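You operate a simulated robot arm through the tools that you are given. There is no shell and no other tool.

The job below is to be done with a simulated robot arm. You get a single attempt, and the scene is never put back.

JOB
Crank film round both white boxes on the large green table's turntable.
Fine: red lever to FREE, raise the roll for the upper box and leave it up, red lever back to LOCK at the end. Where these are worked on the way, their far stop is far enough and under half their travel is too little: red lever.

The check looks at the end state, three seconds after you hand in, the way a careful person would. Anything else that was tipped, shoved, dropped, spilled or broken makes it a failure.

ROBOT AND FRAMES
A 7-joint arm with a two-finger parallel gripper, fixed in place. Base frame: the origin is on the floor under the middle of its stand, x ahead of it, y to its left, z up; the work surface is at about z = 50. Units: cm, rad, N and s.
It reaches about 137.2 cm from its shoulder. Its first joint turns from -2.601 to 2.601 rad. Payload 3.43 kg.
The TCP is the grasp point between the finger pads, 3 cm short of the fingertips. In the tool frame z runs along the fingers and y along their closing line. The gripper opens to 9.4 cm. The fingers are 2.8 cm wide and 1 cm thick; the gripper's body (5 by 9.6 cm) begins 5.5 cm behind the TCP.
Orientation is that of the tool frame in the base frame, as [roll, pitch, yaw] about the fixed x, y, z axes, in that order (R = Rz(yaw) Ry(pitch) Rx(roll)). With the fingers straight down and closing along the base's y, the tool's x points along the base's -x, its y along +y and its z along -z.

CONTROLS
- The arm moves only by the tool send_rows. Its argument "motion" is a list that holds one entry, the list of rows, each a list of 7 numbers: the shift along the tool's x, y, z in cm, then the turn, a rotation vector about the tool's x, y, z in rad, then the finger opening in cm, from 0 to 9.4. In form: [[[tx, ty, tz, wx, wy, wz, hand], ...]]. A call has 1 to 20 rows; each row is the pose to reach, as a shift and turn from the pose commanded when the call began, along the tool's axes at that moment. Rows are played at 5 a second. More than 5 cm and 0.15 rad between two rows, or a gripper value outside its range, and nothing of the call is played. Where a pose cannot be reached the arm comes as near as it can. A force on the tool above 60 N (or 10 N above the force at the start of the call, whichever is more), or a blocked arm, ends the call early, and 0.2 s more pass. Each finger travels about 4.5 cm/s and halts on what it meets, pressing with about 29 N; the grip force reading is that of the motor and also rises with nothing between the fingers. The clock runs only during rows and for 0.2 s after the last one: add rows that repeat a pose to give the fingers time. The reply holds the time, the measured pose of the TCP, the force on the tool along the base axes, the opening and the grip force, in the units named above and with some noise, with the torque about the TCP (base axes, N m) and any sound that the robot's microphone picked up, and new pictures: "show" is both (left out), scene, wrist or none.
- Cameras (640 x 400 px; columns grow to the right, rows downward): "scene" is fixed at [5.1, 50.13, 127.74]; the picture's right is [-0.45, -0.89, 0.00], its down [-0.39, 0.20, -0.90] and it looks along [0.80, -0.41, -0.44] (base axes); focal length 310 px, centre (320, 200). "wrist" rides on the gripper at [7.6, 1.4, -10.2] in the tool frame; the picture's right is [-0.18, 0.98, 0.00], its down [-0.75, -0.14, -0.64] and it looks along [-0.63, -0.12, 0.77] (tool axes); focal length 243 px, centre (320, 200). There is no depth. A picture from a camera that has moved, and an enlarged one, comes with that camera's place and axes in the base frame and with its lens.
- zoom(camera, box): a new picture of the part [left, top, right, bottom] of that camera's present view, enlarged. The clock stands still meanwhile.
- close_job(): hands the job in; it is judged then, once.

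Places have to be worked out from the pictures, the camera data and where the tool is seen. Open the gripper and draw the arm clear of the work before you hand the job in, unless the task says otherwise.

The tools are called after ">>>" as name(argument=value, ...) on one line, values as JSON. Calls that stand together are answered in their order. send_rows: Moves the arm, as the interface text tells. Its arguments: {"type":"object","properties":{"motion":{"type":"array"},"show":{"type":"string","enum":["both","scene","wrist","none"]}},"required":["motion"]} The other tools are called the same way: zoom (camera, box) takes an enlarged picture of a part of a camera's view; close_job () hands the job in.

At the start:

```text
t: 0.0
eef_pos: [73.38, 8.45, 99.38]
ee_rot: [3.142, 0.0, -3.141]
force: [0.4, 1.0, 0.5]
wrist_torque: [0.01, -0.01, -0.01]
gripper_width: 9.4
grip_force: 0.0
```

scene: 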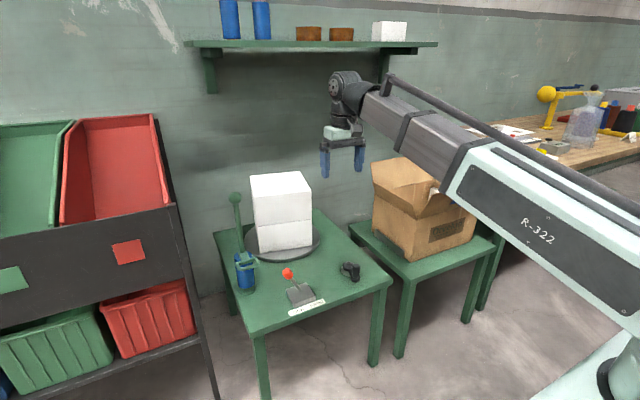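
wrist: 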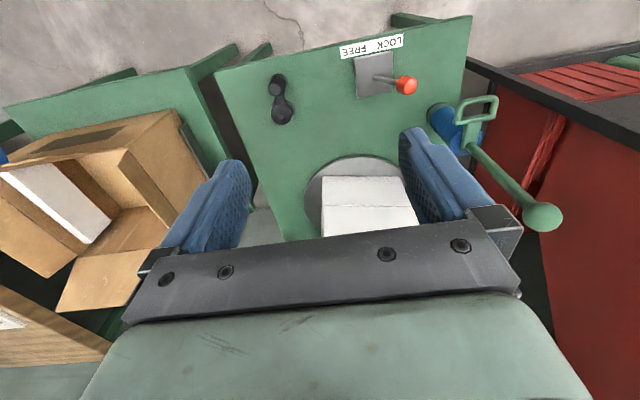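

The pictures show the green table with the turntable, two stacked white boxes, a blue film roll on a post, a red lever with a LOCK/FREE label, and a black crank. I enlarge these parts first.

>>> zoom(camera="scene", box=[200, 160, 400, 330])

>>> zoom(camera="wrist", box=[220, 20, 580, 245])

>>> zoom(camera="scene", box=[270, 250, 370, 320])

```text
2.35 times, centred on (300, 245) of scene
camera zoom: at [5.1, 50.13, 127.74], right [-0.45, -0.89, 0.0], down [-0.39, 0.2, -0.9], along [0.8, -0.41, -0.44], focal length 730 px, centre (367, 94)
```

zoom: 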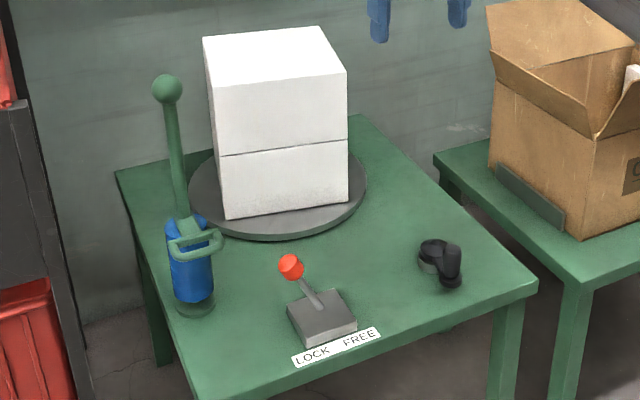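

```text
1.78 times, centred on (400, 132) of wrist
camera zoom: at [65.8, 9.96, 109.66], right [0.18, 0.98, 0.0], down [0.75, -0.14, 0.64], along [0.63, -0.12, -0.77], focal length 431 px, centre (178, 320)
```

zoom: 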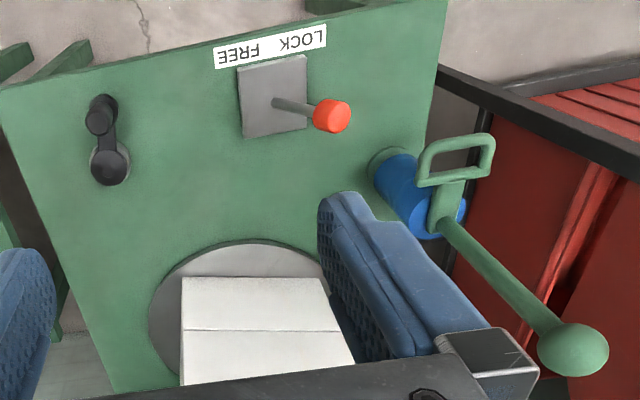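

```text
5.71 times, centred on (320, 285) of scene
camera zoom: at [5.1, 50.13, 127.74], right [-0.45, -0.89, 0.0], down [-0.39, 0.2, -0.9], along [0.8, -0.41, -0.44], focal length 1772 px, centre (320, -286)
```

zoom: 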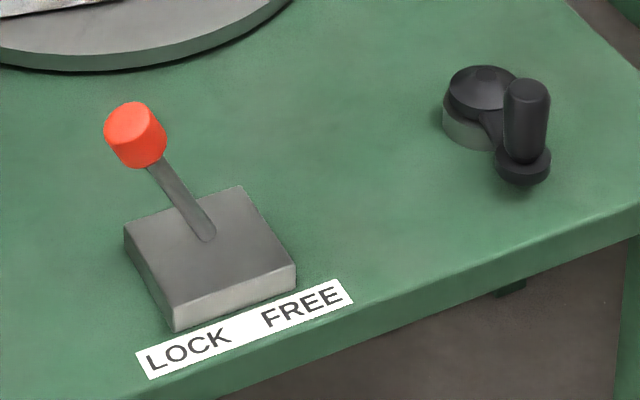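

The work surface is at z≈50, so by triangulation I get the crank hub at (85,-3), its handle at about (79,-2), the lever pivot at (81,19,53) with its knob at (81,23,61) leaning to +y (LOCK), and the roll post at (93,35). I want a closer look at the roll handle and the crank.

>>> zoom(camera="scene", box=[215, 180, 295, 300])

>>> zoom(camera="wrist", box=[400, 70, 580, 240])

>>> zoom(camera="wrist", box=[250, 60, 310, 140])

>>> zoom(camera="wrist", box=[330, 30, 440, 110])

```text
3.33 times, centred on (255, 240) of scene
camera zoom: at [5.1, 50.13, 127.74], right [-0.45, -0.89, 0.0], down [-0.39, 0.2, -0.9], along [0.8, -0.41, -0.44], focal length 1034 px, centre (537, 67)
```

zoom: 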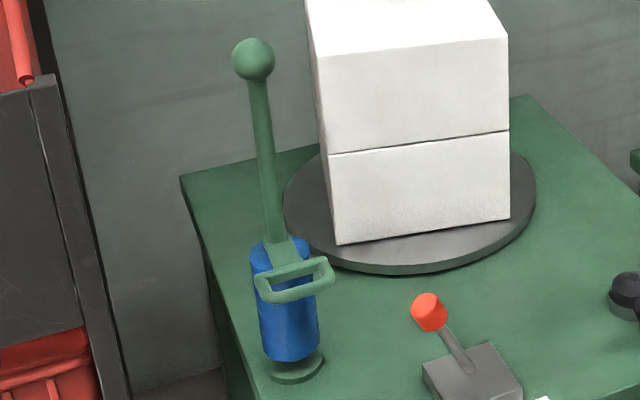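

```text
2.35 times, centred on (490, 155) of wrist
camera zoom: at [65.8, 9.96, 109.66], right [0.18, 0.98, 0.0], down [0.75, -0.14, 0.64], along [0.63, -0.12, -0.77], focal length 571 px, centre (-80, 306)
```

zoom: 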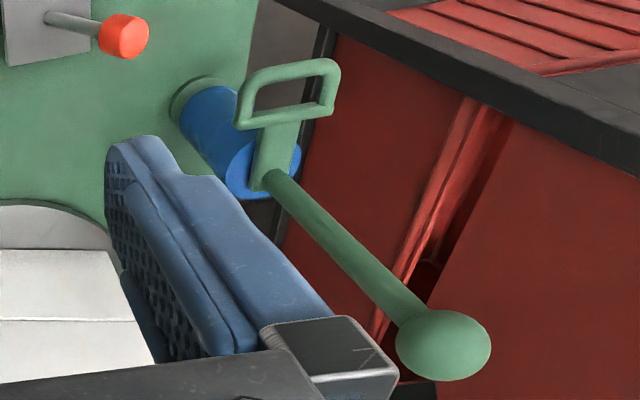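

```text
5.00 times, centred on (280, 100) of wrist
camera zoom: at [65.8, 9.96, 109.66], right [0.18, 0.98, 0.0], down [0.75, -0.14, 0.64], along [0.63, -0.12, -0.77], focal length 1213 px, centre (520, 700)
```

zoom: 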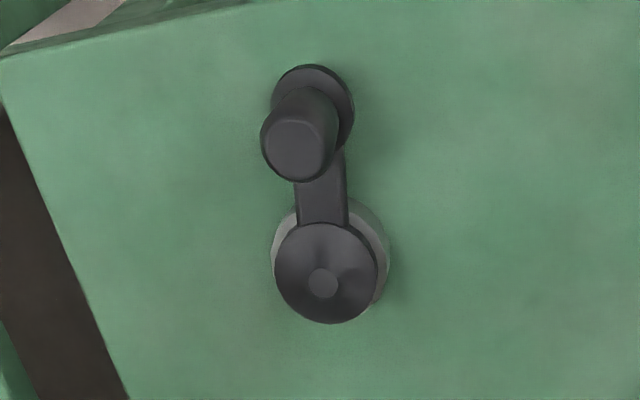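

```text
5.00 times, centred on (385, 70) of wrist
camera zoom: at [65.8, 9.96, 109.66], right [0.18, 0.98, 0.0], down [0.75, -0.14, 0.64], along [0.63, -0.12, -0.77], focal length 1213 px, centre (-5, 850)
```

zoom: 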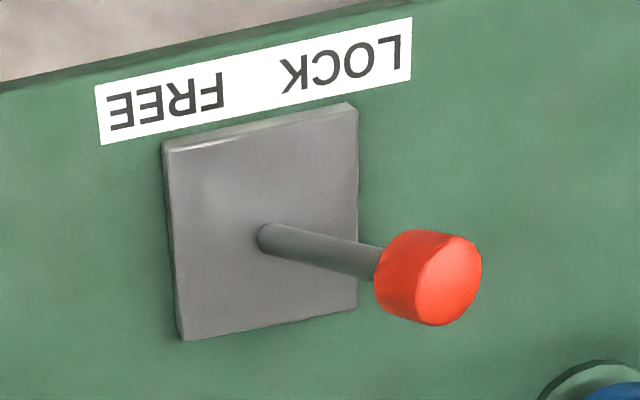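

The lever leans about 22° toward +y, with its knob near (80.9, 23.2, 62). I close the fingers and move above the +y side of the knob, stopping high to check clearance.

>>> send_rows(motion=[[[-1.5, 4, 0, 0, 0, 0, 4], [-3, 8, 0, 0, 0, 0, 0], [-4.5, 12, 0, 0, 0, 0, 0], [-6, 16, 0, 0, 0, 0, 0], [-7.1, 20, 0, 0, 0, 0, 0], [-7.1, 20, 4, 0, 0, 0, 0], [-7.1, 20, 8, 0, 0, 0, 0], [-7.1, 20, 12, 0, 0, 0, 0], [-7.1, 20, 16, 0, 0, 0, 0], [-7.1, 20, 20, 0, 0, 0, 0], [-7.1, 20, 24, 0, 0, 0, 0], [-7.1, 20, 26, 0, 0, 0, 0], [-7.1, 20, 26, 0, 0, 0, 0]]])

```text
t: 2.8
eef_pos: [80.51, 28.39, 73.21]
ee_rot: [3.141, 0.0, -3.141]
force: [-0.8, -0.1, 0.1]
wrist_torque: [-0.02, -0.03, 0.04]
gripper_width: 0.0
grip_force: 29.4
camera wrist: at [72.89, 29.98, 83.49], right [0.18, 0.98, 0.0], down [0.75, -0.14, 0.64], along [0.63, -0.12, -0.77], focal length 243 px, centre (320, 200)
```

scene: 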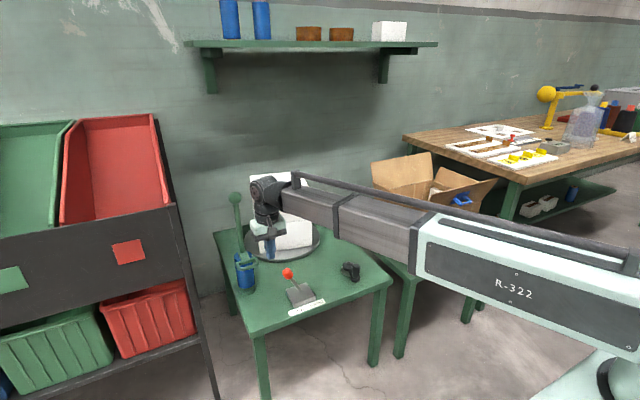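
wrist: 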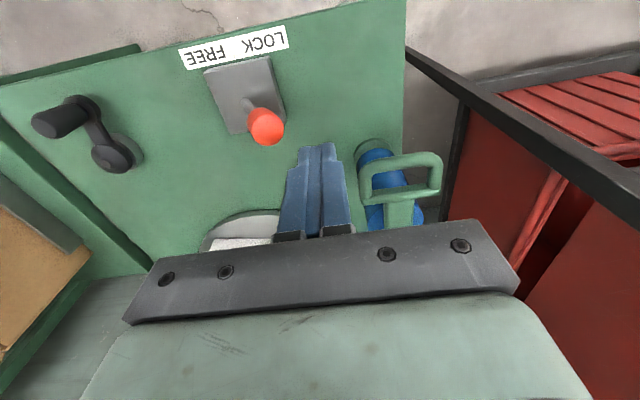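

The fingertip sits beside the knob where I expected, and the roll loop is confirmed at about (84–88, 31–38, 66.5). I descend to TCP z=63 and push the knob toward -y (FREE) in small steps.

>>> send_rows(motion=[[[0, 0, 3, 0, 0, 0, 0], [0, 0, 6, 0, 0, 0, 0], [0, 0, 9, 0, 0, 0, 0], [0, 0, 10.2, 0, 0, 0, 0], [0, -1, 10.2, 0, 0, 0, 0], [0, -2, 10.2, 0, 0, 0, 0], [0, -3, 10.2, 0, 0, 0, 0], [0, -4, 10.2, 0, 0, 0, 0], [0, -5, 10.2, 0, 0, 0, 0], [0, -6, 10.2, 0, 0, 0, 0], [0, -7, 10.2, 0, 0, 0, 0], [0, -8, 10.2, 0, 0, 0, 0], [0, -9, 10.2, 0, 0, 0, 0], [0, -10, 10.2, 0, 0, 0, 0]]])

```text
t: 4.7
eef_pos: [80.59, 24.71, 63.61]
ee_rot: [3.133, 0.007, -3.141]
force: [-2.2, 4.9, 10.9]
wrist_torque: [-0.14, -0.05, -0.03]
gripper_width: 0.02
grip_force: 29.4
stopped in row 9: the force on the tool passed its limit at 70 N (the readings are from after the stop); the commanded pose is now the measured one
camera wrist: at [72.9, 26.13, 73.83], right [0.18, 0.98, 0.01], down [0.75, -0.15, 0.65], along [0.64, -0.11, -0.76], focal length 243 px, centre (320, 200)
```

scene: 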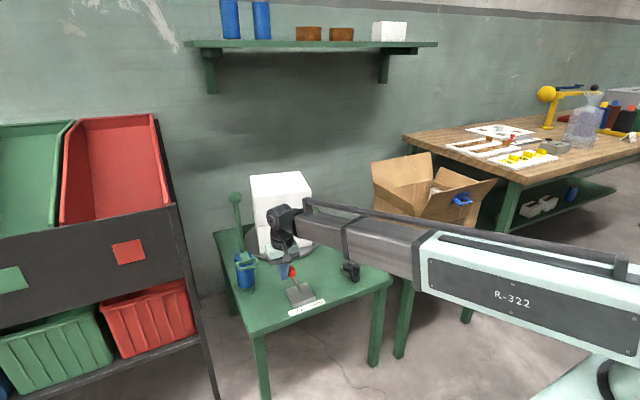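
wrist: 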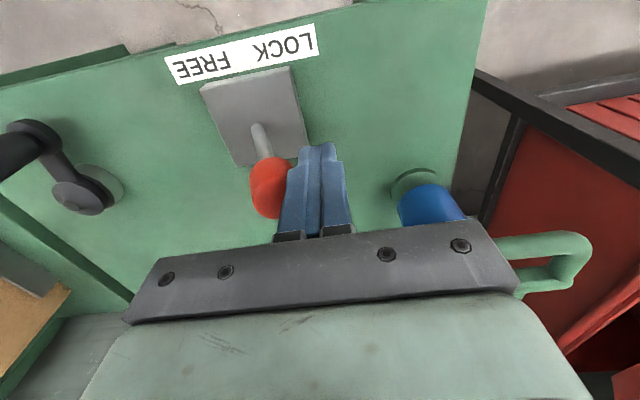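

The push stopped at 70 N with the TCP at y=24.7, so the knob may have moved only a little. I zoom in to see how the finger meets the knob.

>>> zoom(camera="wrist", box=[190, 60, 370, 240])

>>> zoom(camera="scene", box=[250, 220, 350, 320])

```text
2.22 times, centred on (280, 150) of wrist
camera zoom: at [72.9, 26.13, 73.83], right [0.18, 0.98, 0.01], down [0.75, -0.15, 0.65], along [0.64, -0.11, -0.76], focal length 539 px, centre (409, 311)
```

zoom: 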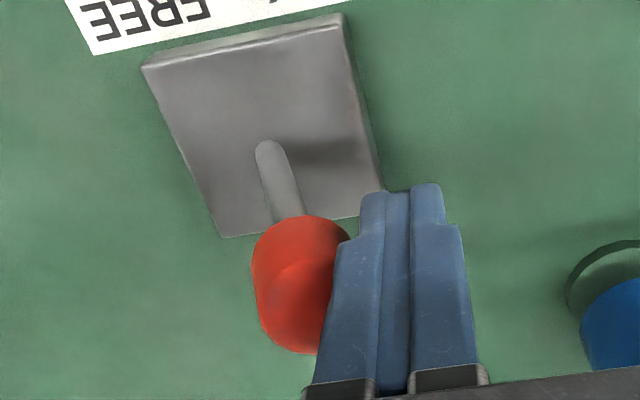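

```text
4.00 times, centred on (300, 270) of scene
camera zoom: at [5.1, 50.13, 127.74], right [-0.45, -0.89, 0.0], down [-0.39, 0.2, -0.9], along [0.8, -0.41, -0.44], focal length 1241 px, centre (400, -80)
```

zoom: 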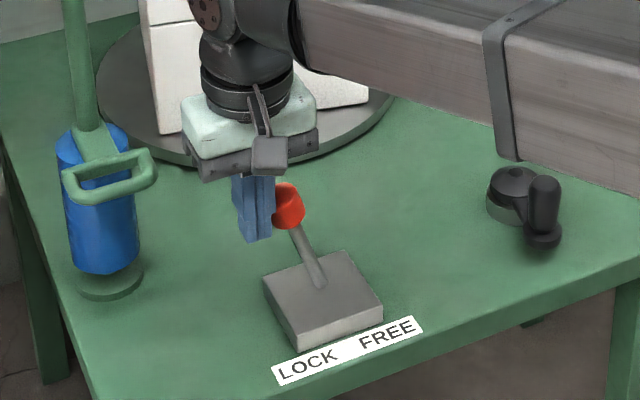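

The knob has moved a little toward upright (now around y≈21.8) and contact is good. The 70 N looks like a speed spike, so I continue the push more slowly.

>>> send_rows(motion=[[[0, -0.4, 0, 0, 0, 0, 0], [0, -0.8, 0, 0, 0, 0, 0], [0, -1.2, 0, 0, 0, 0, 0], [0, -1.6, 0, 0, 0, 0, 0], [0, -2.0, 0, 0, 0, 0, 0], [0, -2.4, 0, 0, 0, 0, 0], [0, -2.8, 0, 0, 0, 0, 0], [0, -3.2, 0, 0, 0, 0, 0], [0, -3.6, 0, 0, 0, 0, 0], [0, -4.0, 0, 0, 0, 0, 0]]])

```text
t: 5.7
eef_pos: [80.52, 23.45, 63.89]
ee_rot: [3.129, 0.01, -3.14]
force: [-3.1, 4.2, 14.8]
wrist_torque: [-0.19, -0.04, 0.01]
gripper_width: 0.0
grip_force: 28.8
stopped in row 4: the force on the tool passed its limit at 62 N (the readings are from after the stop); the commanded pose is now the measured one
camera wrist: at [72.91, 24.85, 74.12], right [0.18, 0.98, 0.01], down [0.75, -0.15, 0.65], along [0.64, -0.11, -0.76], focal length 243 px, centre (320, 200)
```

scene: 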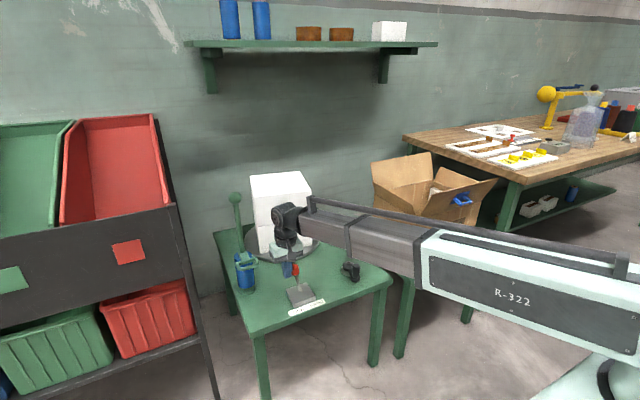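
wrist: 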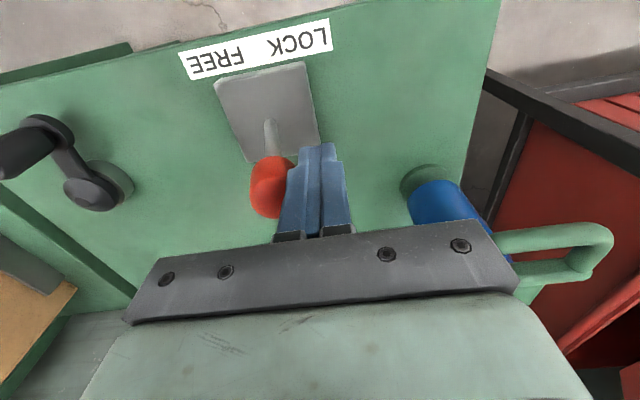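

The lever is moving slowly (TCP now at y=23.45) but it is stiff. I keep pushing in finer steps with a slight height correction.

>>> send_rows(motion=[[[0, -0.25, 0.05, 0, 0, 0, 0], [0, -0.5, 0.1, 0, 0, 0, 0], [0, -0.75, 0.15, 0, 0, 0, 0], [0, -1.0, 0.2, 0, 0, 0, 0], [0, -1.25, 0.2, 0, 0, 0, 0], [0, -1.5, 0.2, 0, 0, 0, 0], [0, -1.75, 0.2, 0, 0, 0, 0], [0, -2.0, 0.2, 0, 0, 0, 0], [0, -2.25, 0.2, 0, 0, 0, 0], [0, -2.5, 0.2, 0, 0, 0, 0], [0, -2.75, 0.2, 0, 0, 0, 0], [0, -3.0, 0.2, 0, 0, 0, 0]]])

```text
t: 6.5
eef_pos: [80.65, 22.89, 63.93]
ee_rot: [3.129, 0.013, -3.139]
force: [-3.0, 3.9, 17.0]
wrist_torque: [-0.24, -0.04, -0.03]
gripper_width: 0.0
grip_force: 28.9
stopped in row 4: the force on the tool passed its limit at 64 N (the readings are from after the stop); the commanded pose is now the measured one
camera wrist: at [72.91, 24.11, 74.19], right [0.18, 0.98, 0.02], down [0.75, -0.15, 0.65], along [0.64, -0.11, -0.76], focal length 243 px, centre (320, 200)
```

scene: 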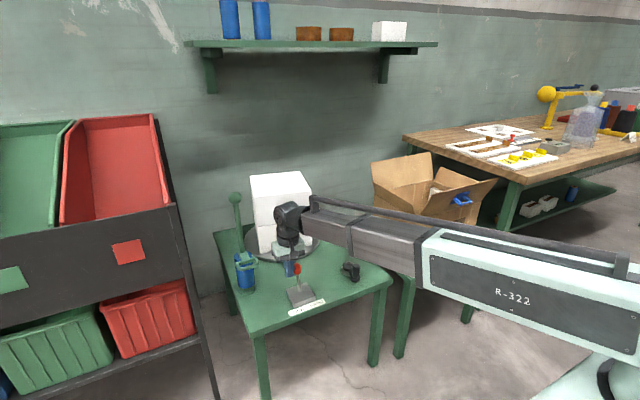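
wrist: 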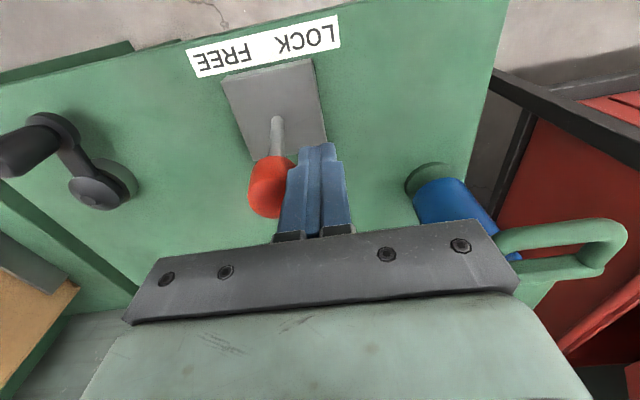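

The lever is past most of the way to upright and the upward force shows the knob dragging the finger along its arc. I let the tool rise slightly to ease that friction while pushing on.

>>> send_rows(motion=[[[0, -0.1, -0.2, 0, 0, 0, 0], [0, -0.3, -0.35, 0, 0, 0, 0], [0, -0.6, -0.4, 0, 0, 0, 0], [0, -0.9, -0.45, 0, 0, 0, 0], [0, -1.2, -0.45, 0, 0, 0, 0], [0, -1.5, -0.45, 0, 0, 0, 0], [0, -1.8, -0.45, 0, 0, 0, 0], [0, -2.1, -0.45, 0, 0, 0, 0], [0, -2.4, -0.4, 0, 0, 0, 0], [0, -2.7, -0.4, 0, 0, 0, 0], [0, -3.0, -0.3, 0, 0, 0, 0]]])

```text
t: 8.9
eef_pos: [80.61, 19.63, 64.1]
ee_rot: [3.13, 0.011, -3.14]
force: [0.2, 1.3, 0.2]
wrist_torque: [-0.01, -0.01, -0.02]
gripper_width: 0.0
grip_force: 29.0
camera wrist: at [72.95, 20.98, 74.31], right [0.18, 0.98, 0.01], down [0.75, -0.15, 0.65], along [0.64, -0.11, -0.76], focal length 243 px, centre (320, 200)
```

scene: 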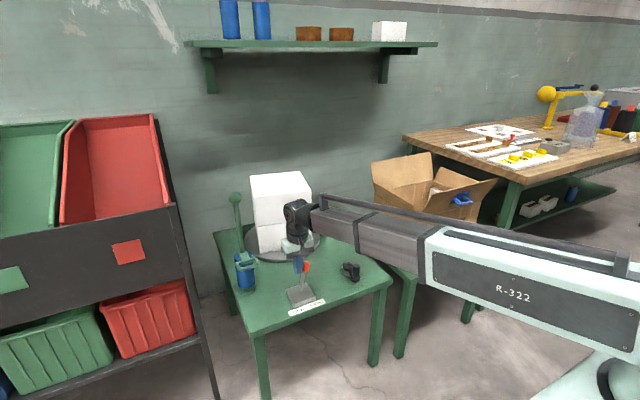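
wrist: 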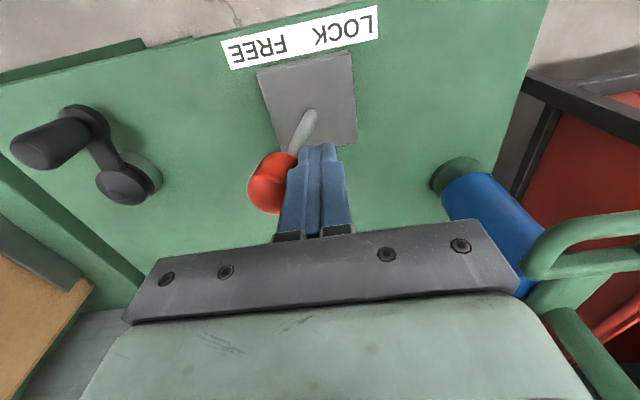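

The force has dropped to zero and the knob is at about y=16.3, so the lever has gone over centre toward FREE. I push a bit further to seat it on its stop.

>>> send_rows(motion=[[[0, -0.3, 0, 0, 0, 0, 0], [0, -0.6, 0, 0, 0, 0, 0], [0, -0.9, 0, 0, 0, 0, 0], [0, -1.2, 0, 0, 0, 0, 0], [0, -1.5, 0, 0, 0, 0, 0], [0, -1.8, 0, 0, 0, 0, 0], [0, -2.1, 0, 0, 0, 0, 0], [0, -2.4, 0, 0, 0, 0, 0], [0, -2.7, 0, 0, 0, 0, 0]]])

>>> zoom(camera="scene", box=[250, 220, 350, 320])

```text
t: 10.9
eef_pos: [80.7, 17.32, 64.07]
ee_rot: [3.123, 0.009, -3.136]
force: [0.0, 30.4, -0.8]
wrist_torque: [0.78, 0.0, 0.07]
gripper_width: 0.02
grip_force: 29.6
camera wrist: at [73.01, 18.57, 74.28], right [0.18, 0.98, 0.02], down [0.75, -0.15, 0.65], along [0.64, -0.1, -0.76], focal length 243 px, centre (320, 200)
```

scene: 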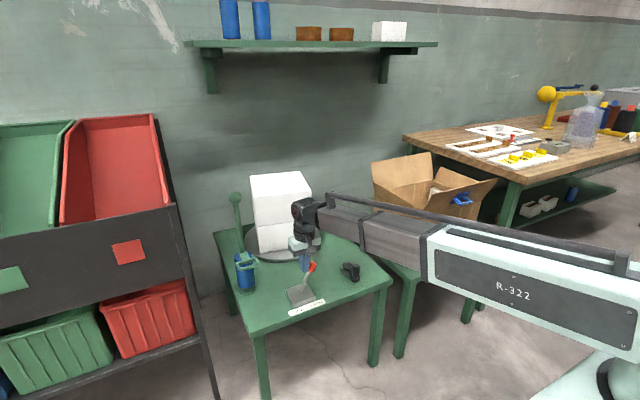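
wrist: 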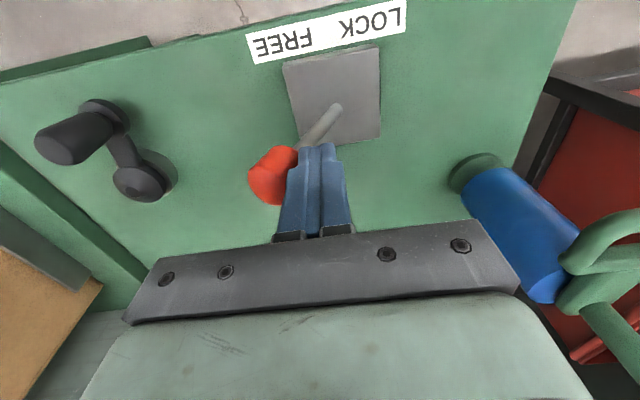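

```text
4.00 times, centred on (300, 270) of scene
camera zoom: at [5.1, 50.13, 127.74], right [-0.45, -0.89, 0.0], down [-0.39, 0.2, -0.9], along [0.8, -0.41, -0.44], focal length 1241 px, centre (400, -80)
```

zoom: 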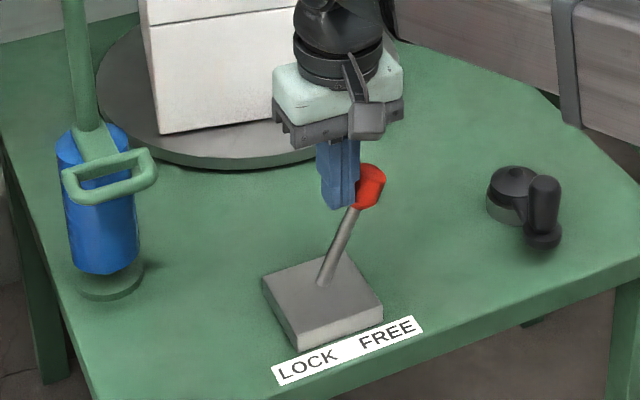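

The 30 N reading shows the lever is on its FREE stop. I back off, rise, open the fingers and travel over the crank handle near (78, -1.3) for a closer look.

>>> send_rows(motion=[[[0, 1, 0, 0, 0, 0, 0], [0, 2, 0, 0, 0, 0, 0], [0, 2, -4, 0, 0, 0, 0], [0, 2, -8, 0, 0, 0, 0], [0, 2, -12, 0, 0, 0, 2], [0.6, -2, -12, 0, 0, 0, 4], [1.2, -6, -12, 0, 0, 0, 6], [1.8, -10, -12, 0, 0, 0, 7], [2.4, -14, -12, 0, 0, 0, 7], [2.7, -18, -11, 0, 0, 0, 7], [2.7, -18.6, -8, 0, 0, 0, 7], [2.7, -18.6, -5, 0, 0, 0, 7], [2.7, -18.6, -5, 0, 0, 0, 7]]])

>>> zoom(camera="scene", box=[250, 200, 390, 320])

>>> zoom(camera="wrist", box=[200, 40, 440, 240])

```text
t: 13.7
eef_pos: [78.19, -1.83, 68.87]
ee_rot: [3.13, 0.013, -3.14]
force: [0.2, -0.4, -1.4]
wrist_torque: [0.0, -0.01, -0.02]
gripper_width: 7.0
grip_force: 0.1
camera wrist: at [70.48, -0.46, 79.08], right [0.18, 0.98, 0.02], down [0.75, -0.15, 0.65], along [0.64, -0.11, -0.76], focal length 243 px, centre (320, 200)
```

scene: 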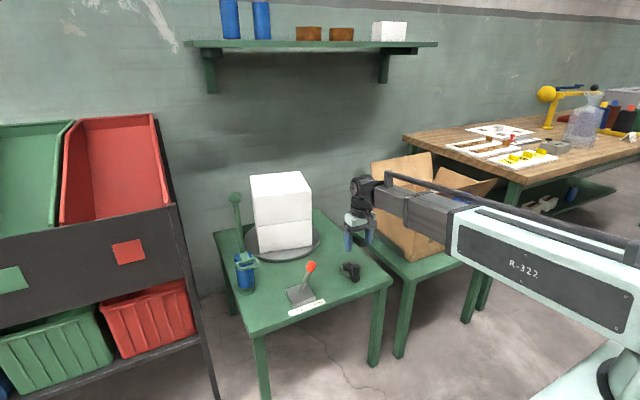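
wrist: 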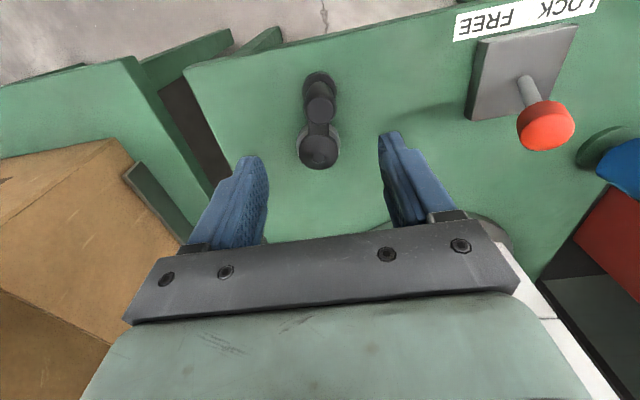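

```text
3.33 times, centred on (320, 260) of scene
camera zoom: at [5.1, 50.13, 127.74], right [-0.45, -0.89, 0.0], down [-0.39, 0.2, -0.9], along [0.8, -0.41, -0.44], focal length 1034 px, centre (320, 0)
```

zoom: 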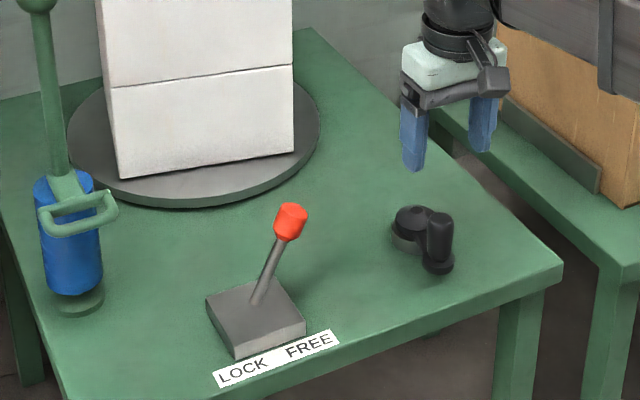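

```text
2.00 times, centred on (320, 140) of wrist
camera zoom: at [70.48, -0.46, 79.08], right [0.18, 0.98, 0.02], down [0.75, -0.15, 0.65], along [0.64, -0.11, -0.76], focal length 485 px, centre (320, 320)
```

zoom: 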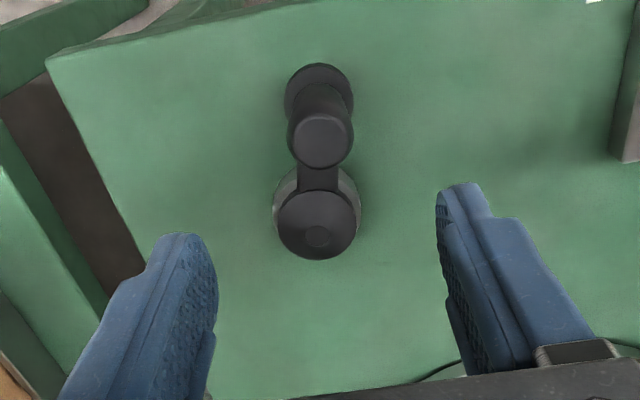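

The lever stays at FREE. I measure the handle at about (78.0, -1.45) with its top near z=58, and the hub at about (84.7, -2.9), so the crank radius is about 7 cm. I descend around the handle and close on it.

>>> send_rows(motion=[[[0.2, 0.4, 3, 0, 0, 0, 7], [0.2, 0.4, 6, 0, 0, 0, 7], [0.2, 0.4, 9, 0, 0, 0, 7], [0.2, 0.4, 11, 0, 0, 0, 7], [0.2, 0.4, 12.2, 0, 0, 0, 7], [0.2, 0.4, 12.2, 0, 0, 0, 5], [0.2, 0.4, 12.2, 0, 0, 0, 3.5], [0.2, 0.4, 12.2, 0, 0, 0, 2], [0.2, 0.4, 12.2, 0, 0, 0, 1], [0.2, 0.4, 12.2, 0, 0, 0, 0], [0.2, 0.4, 12.2, 0, 0, 0, 0]]])

>>> zoom(camera="scene", box=[300, 220, 400, 300])

```text
t: 16.1
eef_pos: [78.03, -1.2, 56.68]
ee_rot: [3.128, 0.013, -3.139]
force: [4.3, 0.1, -3.4]
wrist_torque: [0.08, -0.08, 0.01]
gripper_width: 2.9
grip_force: 44.8
camera wrist: at [70.29, 0.14, 66.8], right [0.18, 0.98, 0.01], down [0.75, -0.15, 0.65], along [0.64, -0.11, -0.76], focal length 243 px, centre (320, 200)
```

scene: 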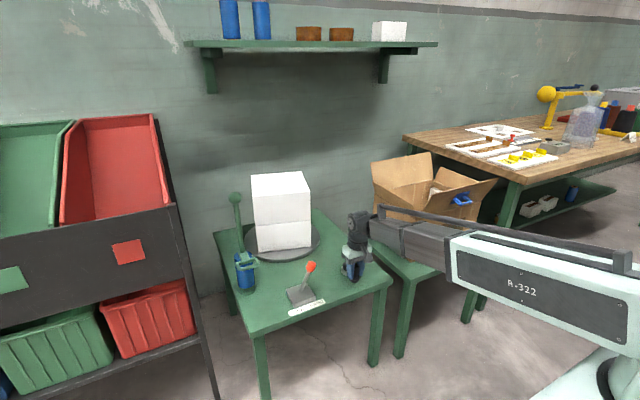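
wrist: 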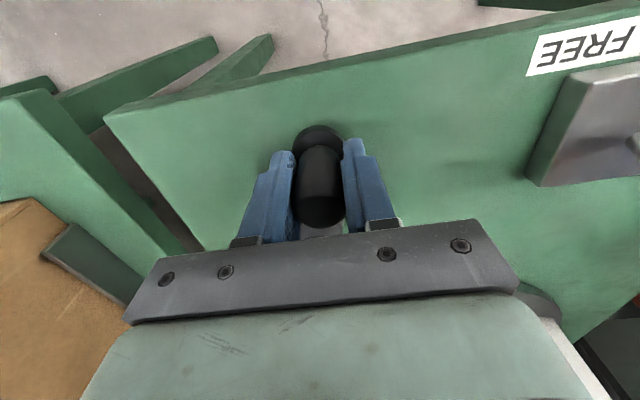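

```text
5.00 times, centred on (350, 260) of scene
camera zoom: at [5.1, 50.13, 127.74], right [-0.45, -0.89, 0.0], down [-0.39, 0.2, -0.9], along [0.8, -0.41, -0.44], focal length 1551 px, centre (170, -100)
```

zoom: 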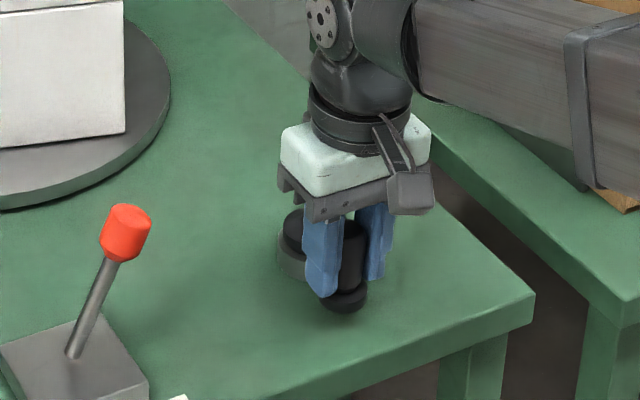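

The grip holds the 2.9 cm handle at about (78.0, -1.2). I try the first 40° of cranking, clockwise seen from above, and watch the forces and the turntable.

>>> send_rows(motion=[[[-0.3, 0.91, 0, 0, 0, 0, 0], [-0.72, 1.78, 0, 0, 0, 0, 0], [-1.27, 2.57, 0, 0, 0, 0, 0], [-1.91, 3.29, 0, 0, 0, 0, 0], [-2.65, 3.9, 0, 0, 0, 0, 0]]])

>>> zoom(camera="scene", box=[210, 150, 390, 310])

```text
t: 17.3
eef_pos: [80.65, 2.74, 56.53]
ee_rot: [3.132, 0.012, -3.139]
force: [17.4, -21.7, -19.4]
wrist_torque: [0.39, -0.33, -0.04]
gripper_width: 2.91
grip_force: 45.4
camera wrist: at [72.92, 4.03, 66.8], right [0.18, 0.98, 0.01], down [0.75, -0.15, 0.65], along [0.64, -0.11, -0.76], focal length 243 px, centre (320, 200)
```

scene: 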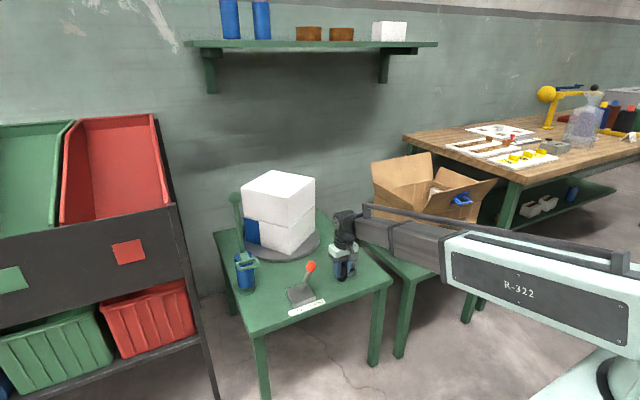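
wrist: 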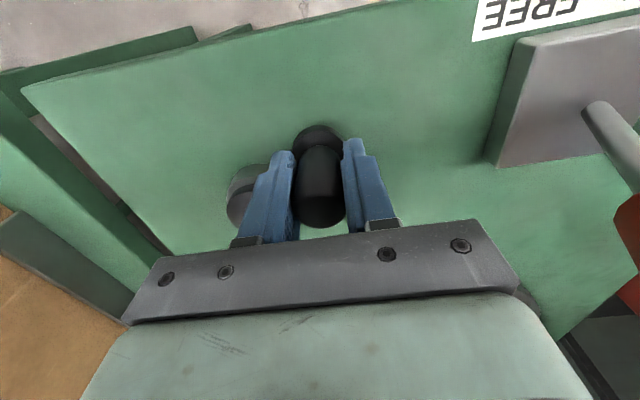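

```text
2.50 times, centred on (300, 230) of scene
camera zoom: at [5.1, 50.13, 127.74], right [-0.45, -0.89, 0.0], down [-0.39, 0.2, -0.9], along [0.8, -0.41, -0.44], focal length 776 px, centre (370, 125)
```

zoom: 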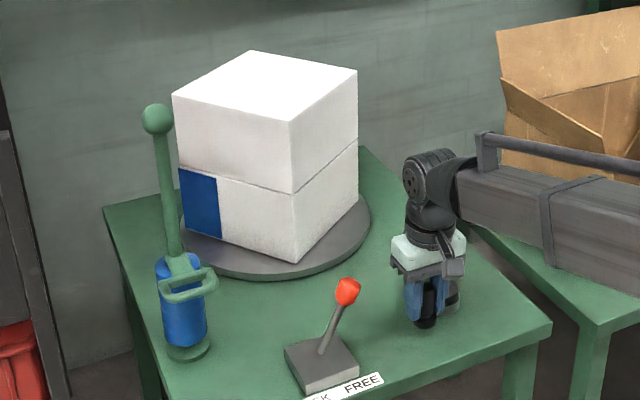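

The turntable follows the crank nearly 1:1 and blue film is appearing on the lower box. The inward pull of about 28 N suggests the hub is nearer (84.4, -3.15) with radius about 6.65, so I correct the circle and continue.

>>> send_rows(motion=[[[-1.39, 0.38, 0.1, 0, 0, 0, 0], [-2.74, 0.73, 0.16, 0, 0, 0, 0], [-4.13, 0.79, 0.21, 0, 0, 0, 0], [-5.5, 0.56, 0.22, 0, 0, 0, 0], [-6.79, 0.05, 0.23, 0, 0, 0, 0], [-7.95, -0.72, 0.24, 0, 0, 0, 0]]])

>>> zoom(camera="scene", box=[210, 150, 390, 310])

```text
t: 18.9
eef_pos: [89.09, 2.46, 56.54]
ee_rot: [3.116, 0.023, 3.141]
force: [3.7, 6.5, -1.4]
wrist_torque: [0.04, 0.47, -0.01]
gripper_width: 2.93
grip_force: 44.9
stopped in row 6: the force on the tool passed its limit at 62 N (the readings are from after the stop); the commanded pose is now the measured one
camera wrist: at [81.29, 3.78, 66.73], right [0.18, 0.98, 0.03], down [0.74, -0.16, 0.66], along [0.65, -0.1, -0.75], focal length 243 px, centre (320, 200)
```

scene: 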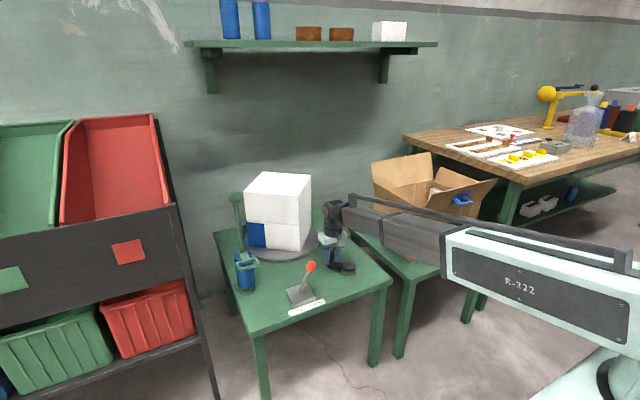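
wrist: 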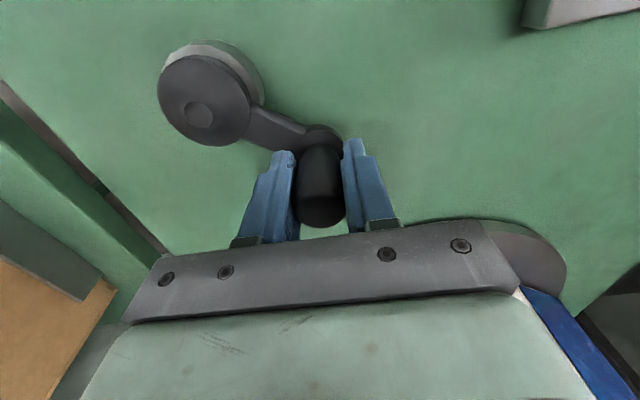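

```text
2.50 times, centred on (300, 230) of scene
camera zoom: at [5.1, 50.13, 127.74], right [-0.45, -0.89, 0.0], down [-0.39, 0.2, -0.9], along [0.8, -0.41, -0.44], focal length 776 px, centre (370, 125)
```

zoom: 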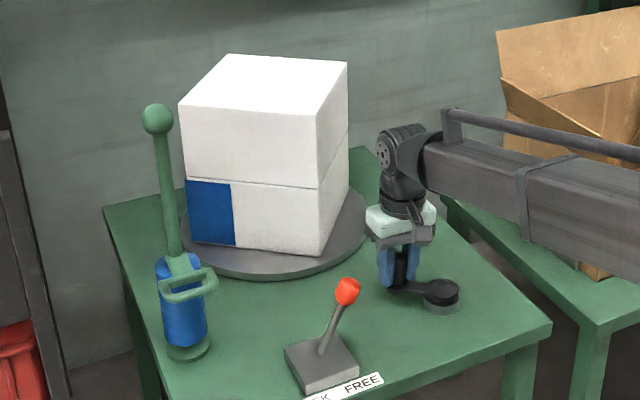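

The measured point (89.1, 2.5) together with the earlier ones fits a hub at (84.75, -2.88) and radius about 6.9, so my first circle was closer. I continue on that circle and straighten the slight tool tilt.

>>> send_rows(motion=[[[-1.05, -0.99, 0, 0.009, 0.008, 0, 0], [-1.83, -2.21, -0.01, 0.018, 0.016, 0, 0], [-2.35, -3.56, -0.04, 0.025, 0.023, 0, 0], [-2.57, -4.99, -0.07, 0.025, 0.023, 0, 0], [-2.49, -6.43, -0.11, 0.025, 0.023, 0, 0], [-2.12, -7.83, -0.15, 0.025, 0.023, 0, 0]]])

>>> zoom(camera="scene", box=[210, 150, 390, 310])

```text
t: 20.3
eef_pos: [91.28, -5.59, 56.55]
ee_rot: [-3.136, 0.004, -3.141]
force: [25.4, -12.2, -3.6]
wrist_torque: [-0.26, -0.16, -0.02]
gripper_width: 2.91
grip_force: 44.8
camera wrist: at [83.66, -4.1, 66.87], right [0.18, 0.98, 0.0], down [0.75, -0.14, 0.65], along [0.63, -0.12, -0.76], focal length 243 px, centre (320, 200)
```

scene: 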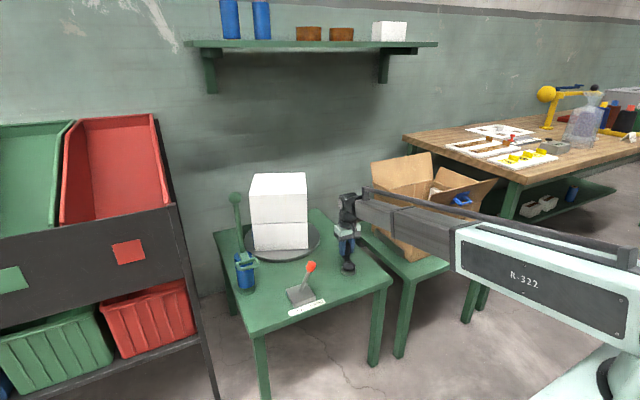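
wrist: 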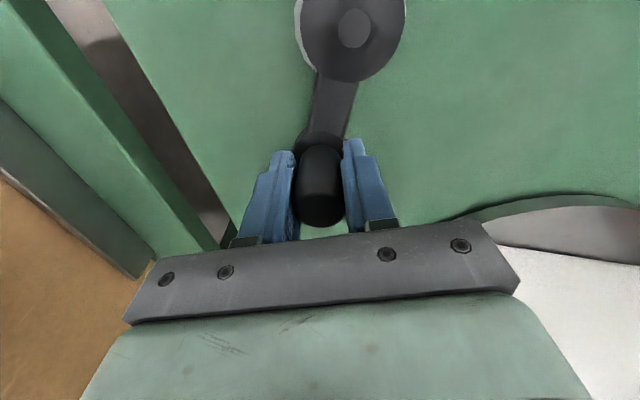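

```text
2.50 times, centred on (300, 230) of scene
camera zoom: at [5.1, 50.13, 127.74], right [-0.45, -0.89, 0.0], down [-0.39, 0.2, -0.9], along [0.8, -0.41, -0.44], focal length 776 px, centre (370, 125)
```

zoom: 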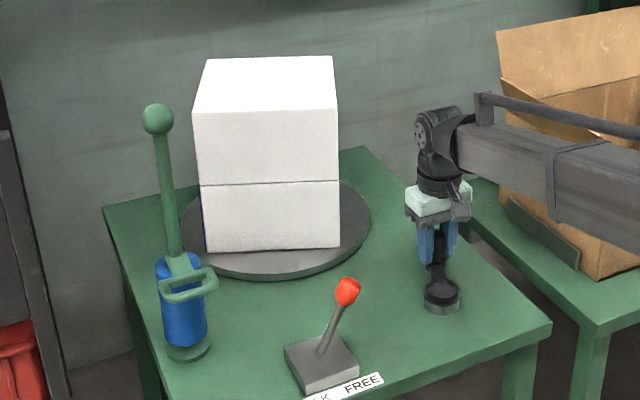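

The front face passing the roll is being covered; forces stay moderate, and the four contact points fit a hub at (84.8, -3.0) with radius 7.0. I carry on clockwise through the next 120°.

>>> send_rows(motion=[[[0.54, -1.44, 0, 0, 0, 0, 0], [1.46, -2.58, 0, 0, 0, 0, 0], [2.6, -3.5, 0, 0, 0, 0, 0], [3.9, -4.17, 0, 0, 0, 0, 0], [5.32, -4.54, 0, 0, 0, 0, 0], [6.78, -4.62, 0, 0, 0, 0, 0], [8.22, -4.39, 0, 0, 0, 0, 0], [9.59, -3.87, 0, 0, 0, 0, 0], [10.82, -3.07, 0, 0, 0, 0, 0], [11.85, -2.04, 0, 0, 0, 0, 0]]])

>>> zoom(camera="scene", box=[210, 150, 390, 310])

```text
t: 22.5
eef_pos: [79.23, -7.27, 56.61]
ee_rot: [3.141, -0.002, 3.141]
force: [-4.6, -2.3, -20.4]
wrist_torque: [0.34, 0.56, -0.01]
gripper_width: 2.88
grip_force: 45.2
camera wrist: at [71.71, -5.79, 66.95], right [0.18, 0.98, 0.0], down [0.76, -0.14, 0.64], along [0.63, -0.12, -0.77], focal length 243 px, centre (320, 200)
```

scene: 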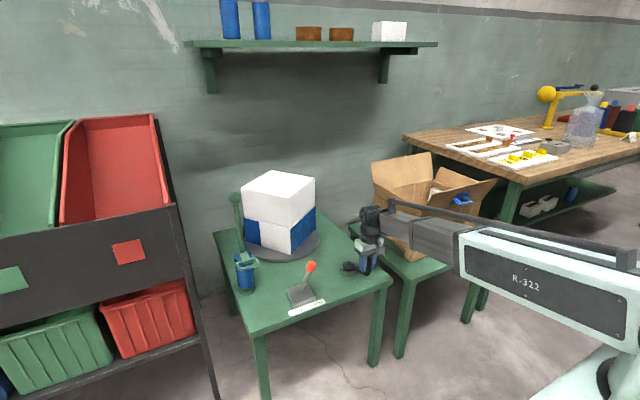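
wrist: 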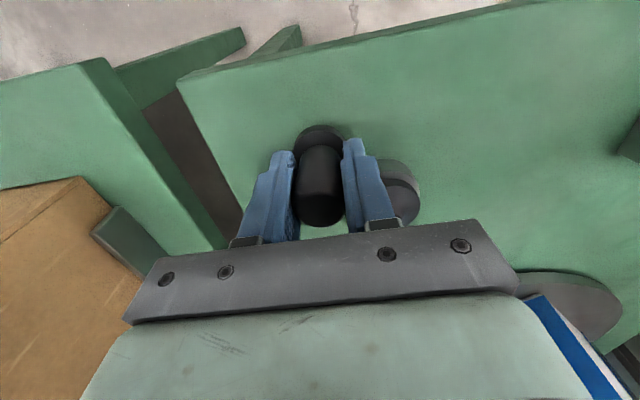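

```text
2.50 times, centred on (300, 230) of scene
camera zoom: at [5.1, 50.13, 127.74], right [-0.45, -0.89, 0.0], down [-0.39, 0.2, -0.9], along [0.8, -0.41, -0.44], focal length 776 px, centre (370, 125)
```

zoom: 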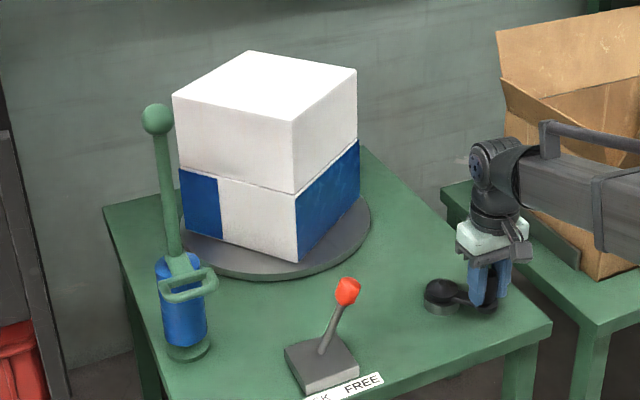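

About 310° of film is on; the right face is blue and only the front strip is left. I continue past a full turn to overlap the start, lowering by 0.1 cm to ease the vertical load.

>>> send_rows(motion=[[[0.8, 1.23, 0.05, 0, 0, 0, 0], [1.32, 2.6, 0.1, 0, 0, 0, 0], [1.55, 4.04, 0.12, 0, 0, 0, 0], [1.47, 5.5, 0.12, 0, 0, 0, 0], [1.1, 6.92, 0.12, 0, 0, 0, 0], [0.43, 8.22, 0.12, 0, 0, 0, 0], [-0.49, 9.36, 0.12, 0, 0, 0, 0], [-1.63, 10.28, 0.12, 0, 0, 0, 0], [-2.93, 10.95, 0.12, 0, 0, 0, 0]]])

>>> zoom(camera="scene", box=[210, 150, 390, 310])

```text
t: 24.5
eef_pos: [82.31, 3.55, 56.56]
ee_rot: [-3.141, 0.001, -3.141]
force: [2.6, -3.4, 23.7]
wrist_torque: [0.1, -0.34, 0.01]
gripper_width: 2.89
grip_force: 45.1
camera wrist: at [74.69, 5.04, 66.91], right [0.18, 0.98, 0.0], down [0.75, -0.14, 0.64], along [0.63, -0.12, -0.77], focal length 243 px, centre (320, 200)
```

scene: 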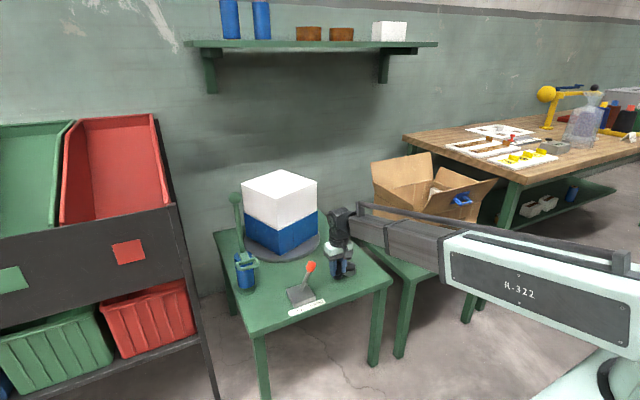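
wrist: 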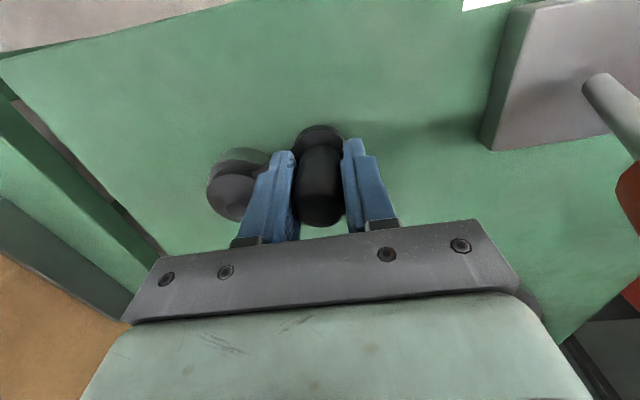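

```text
2.50 times, centred on (300, 230) of scene
camera zoom: at [5.1, 50.13, 127.74], right [-0.45, -0.89, 0.0], down [-0.39, 0.2, -0.9], along [0.8, -0.41, -0.44], focal length 776 px, centre (370, 125)
```

zoom: 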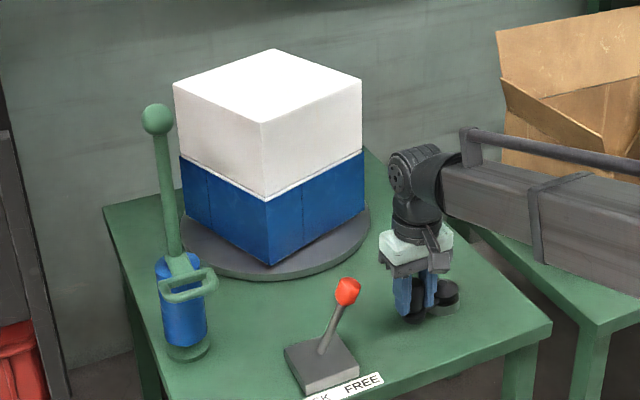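

The lower box is now fully blue on every side that came past, with overlap. I release the handle, rise clear, and draw back toward a safe spot to turn the tool for the roll's loop.

>>> send_rows(motion=[[[0, 0, -0.15, 0, 0, 0, 2.9], [0, 0, -0.15, 0, 0, 0, 4], [0, 0, -0.15, 0, 0, 0, 5.5], [0, 0, -0.2, 0, 0, 0, 5.5], [0, 0, -3, 0, 0, 0, 5.5], [0, 0, -7, 0, 0, 0, 5.5], [0, 0, -11, 0, 0, 0, 5.5], [1, 1, -15, 0, 0, 0, 5.5], [3, 3, -19, 0, 0, 0, 4], [5.5, 5, -22, 0, 0, 0, 3], [8, 8, -25, 0, 0, 0, 3], [10, 11, -28, 0, 0, 0, 3], [12, 14, -30, 0, 0, 0, 3], [13, 17, -30, 0, 0, 0, 3], [13, 20, -30, 0, 0, 0, 3], [13, 22, -30, 0, 0, 0, 3]]])

>>> zoom(camera="scene", box=[210, 150, 390, 310])

```text
t: 27.9
eef_pos: [69.17, 25.69, 86.4]
ee_rot: [-3.14, 0.0, 3.141]
force: [0.4, 0.0, -0.4]
wrist_torque: [-0.06, -0.01, -0.01]
gripper_width: 3.01
grip_force: 0.0
camera wrist: at [61.55, 27.24, 96.79], right [0.18, 0.98, 0.0], down [0.75, -0.14, 0.64], along [0.63, -0.12, -0.77], focal length 243 px, centre (320, 200)
```

scene: 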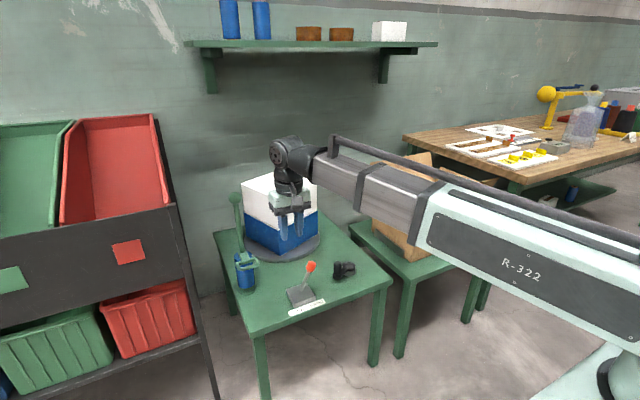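
wrist: 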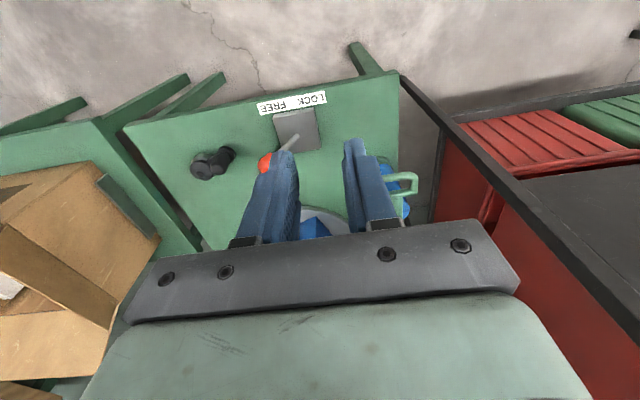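

```text
2.50 times, centred on (300, 230) of scene
camera zoom: at [5.1, 50.13, 127.74], right [-0.45, -0.89, 0.0], down [-0.39, 0.2, -0.9], along [0.8, -0.41, -0.44], focal length 776 px, centre (370, 125)
```

zoom: 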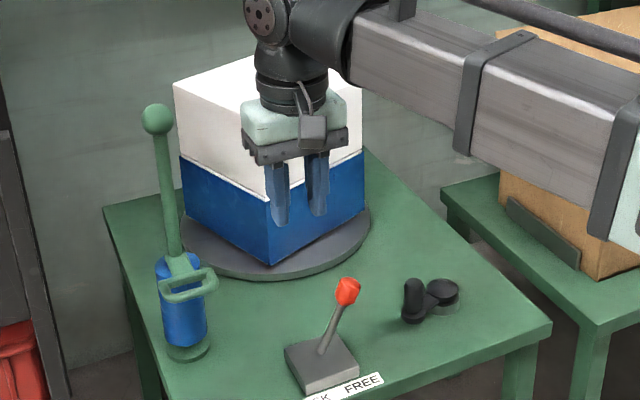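

The handle is released and standing clear. I now turn the tool -90° about its own axis so the fingers close in the x–z plane, ready to tilt forward toward the roll's loop.

>>> send_rows(motion=[[[0, 0, 0, 0, 0, -0.143, 3], [0, 0, 0, 0, 0, -0.286, 3], [0, 0, 0, 0, 0, -0.428, 3], [0, 0, 0, 0, 0, -0.571, 3], [0, 0, 0, 0, 0, -0.714, 3], [0, 0, 0, 0, 0, -0.857, 3], [0, 0, 0, 0, 0, -1.0, 3], [0, 0, 0, 0, 0, -1.142, 3], [0, 0, 0, 0, 0, -1.285, 3], [0, 0, 0, 0, 0, -1.428, 3], [0, 0, 0, 0, 0, -1.571, 3], [0, 0, 0, 0, 0, -1.571, 3]]])

```text
t: 30.5
eef_pos: [69.36, 25.56, 86.38]
ee_rot: [3.141, -0.002, -1.568]
force: [-0.2, -0.1, -0.5]
wrist_torque: [-0.03, 0.0, 0.0]
gripper_width: 2.98
grip_force: 0.0
camera wrist: at [67.93, 18.05, 96.78], right [-0.98, 0.18, 0.0], down [0.14, 0.76, 0.64], along [0.12, 0.63, -0.77], focal length 243 px, centre (320, 200)
```

scene: 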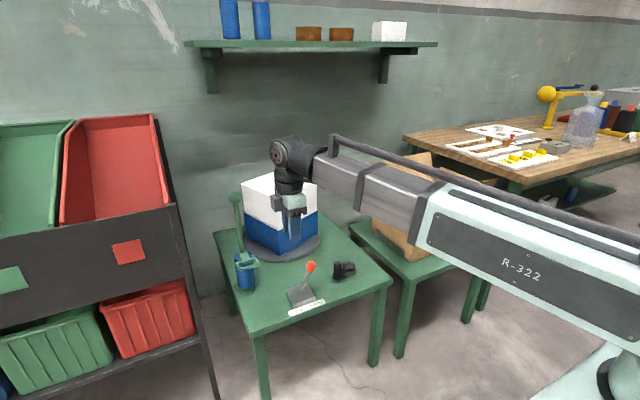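
wrist: 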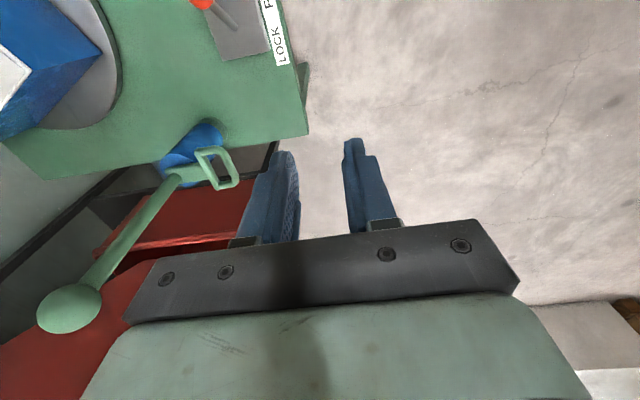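

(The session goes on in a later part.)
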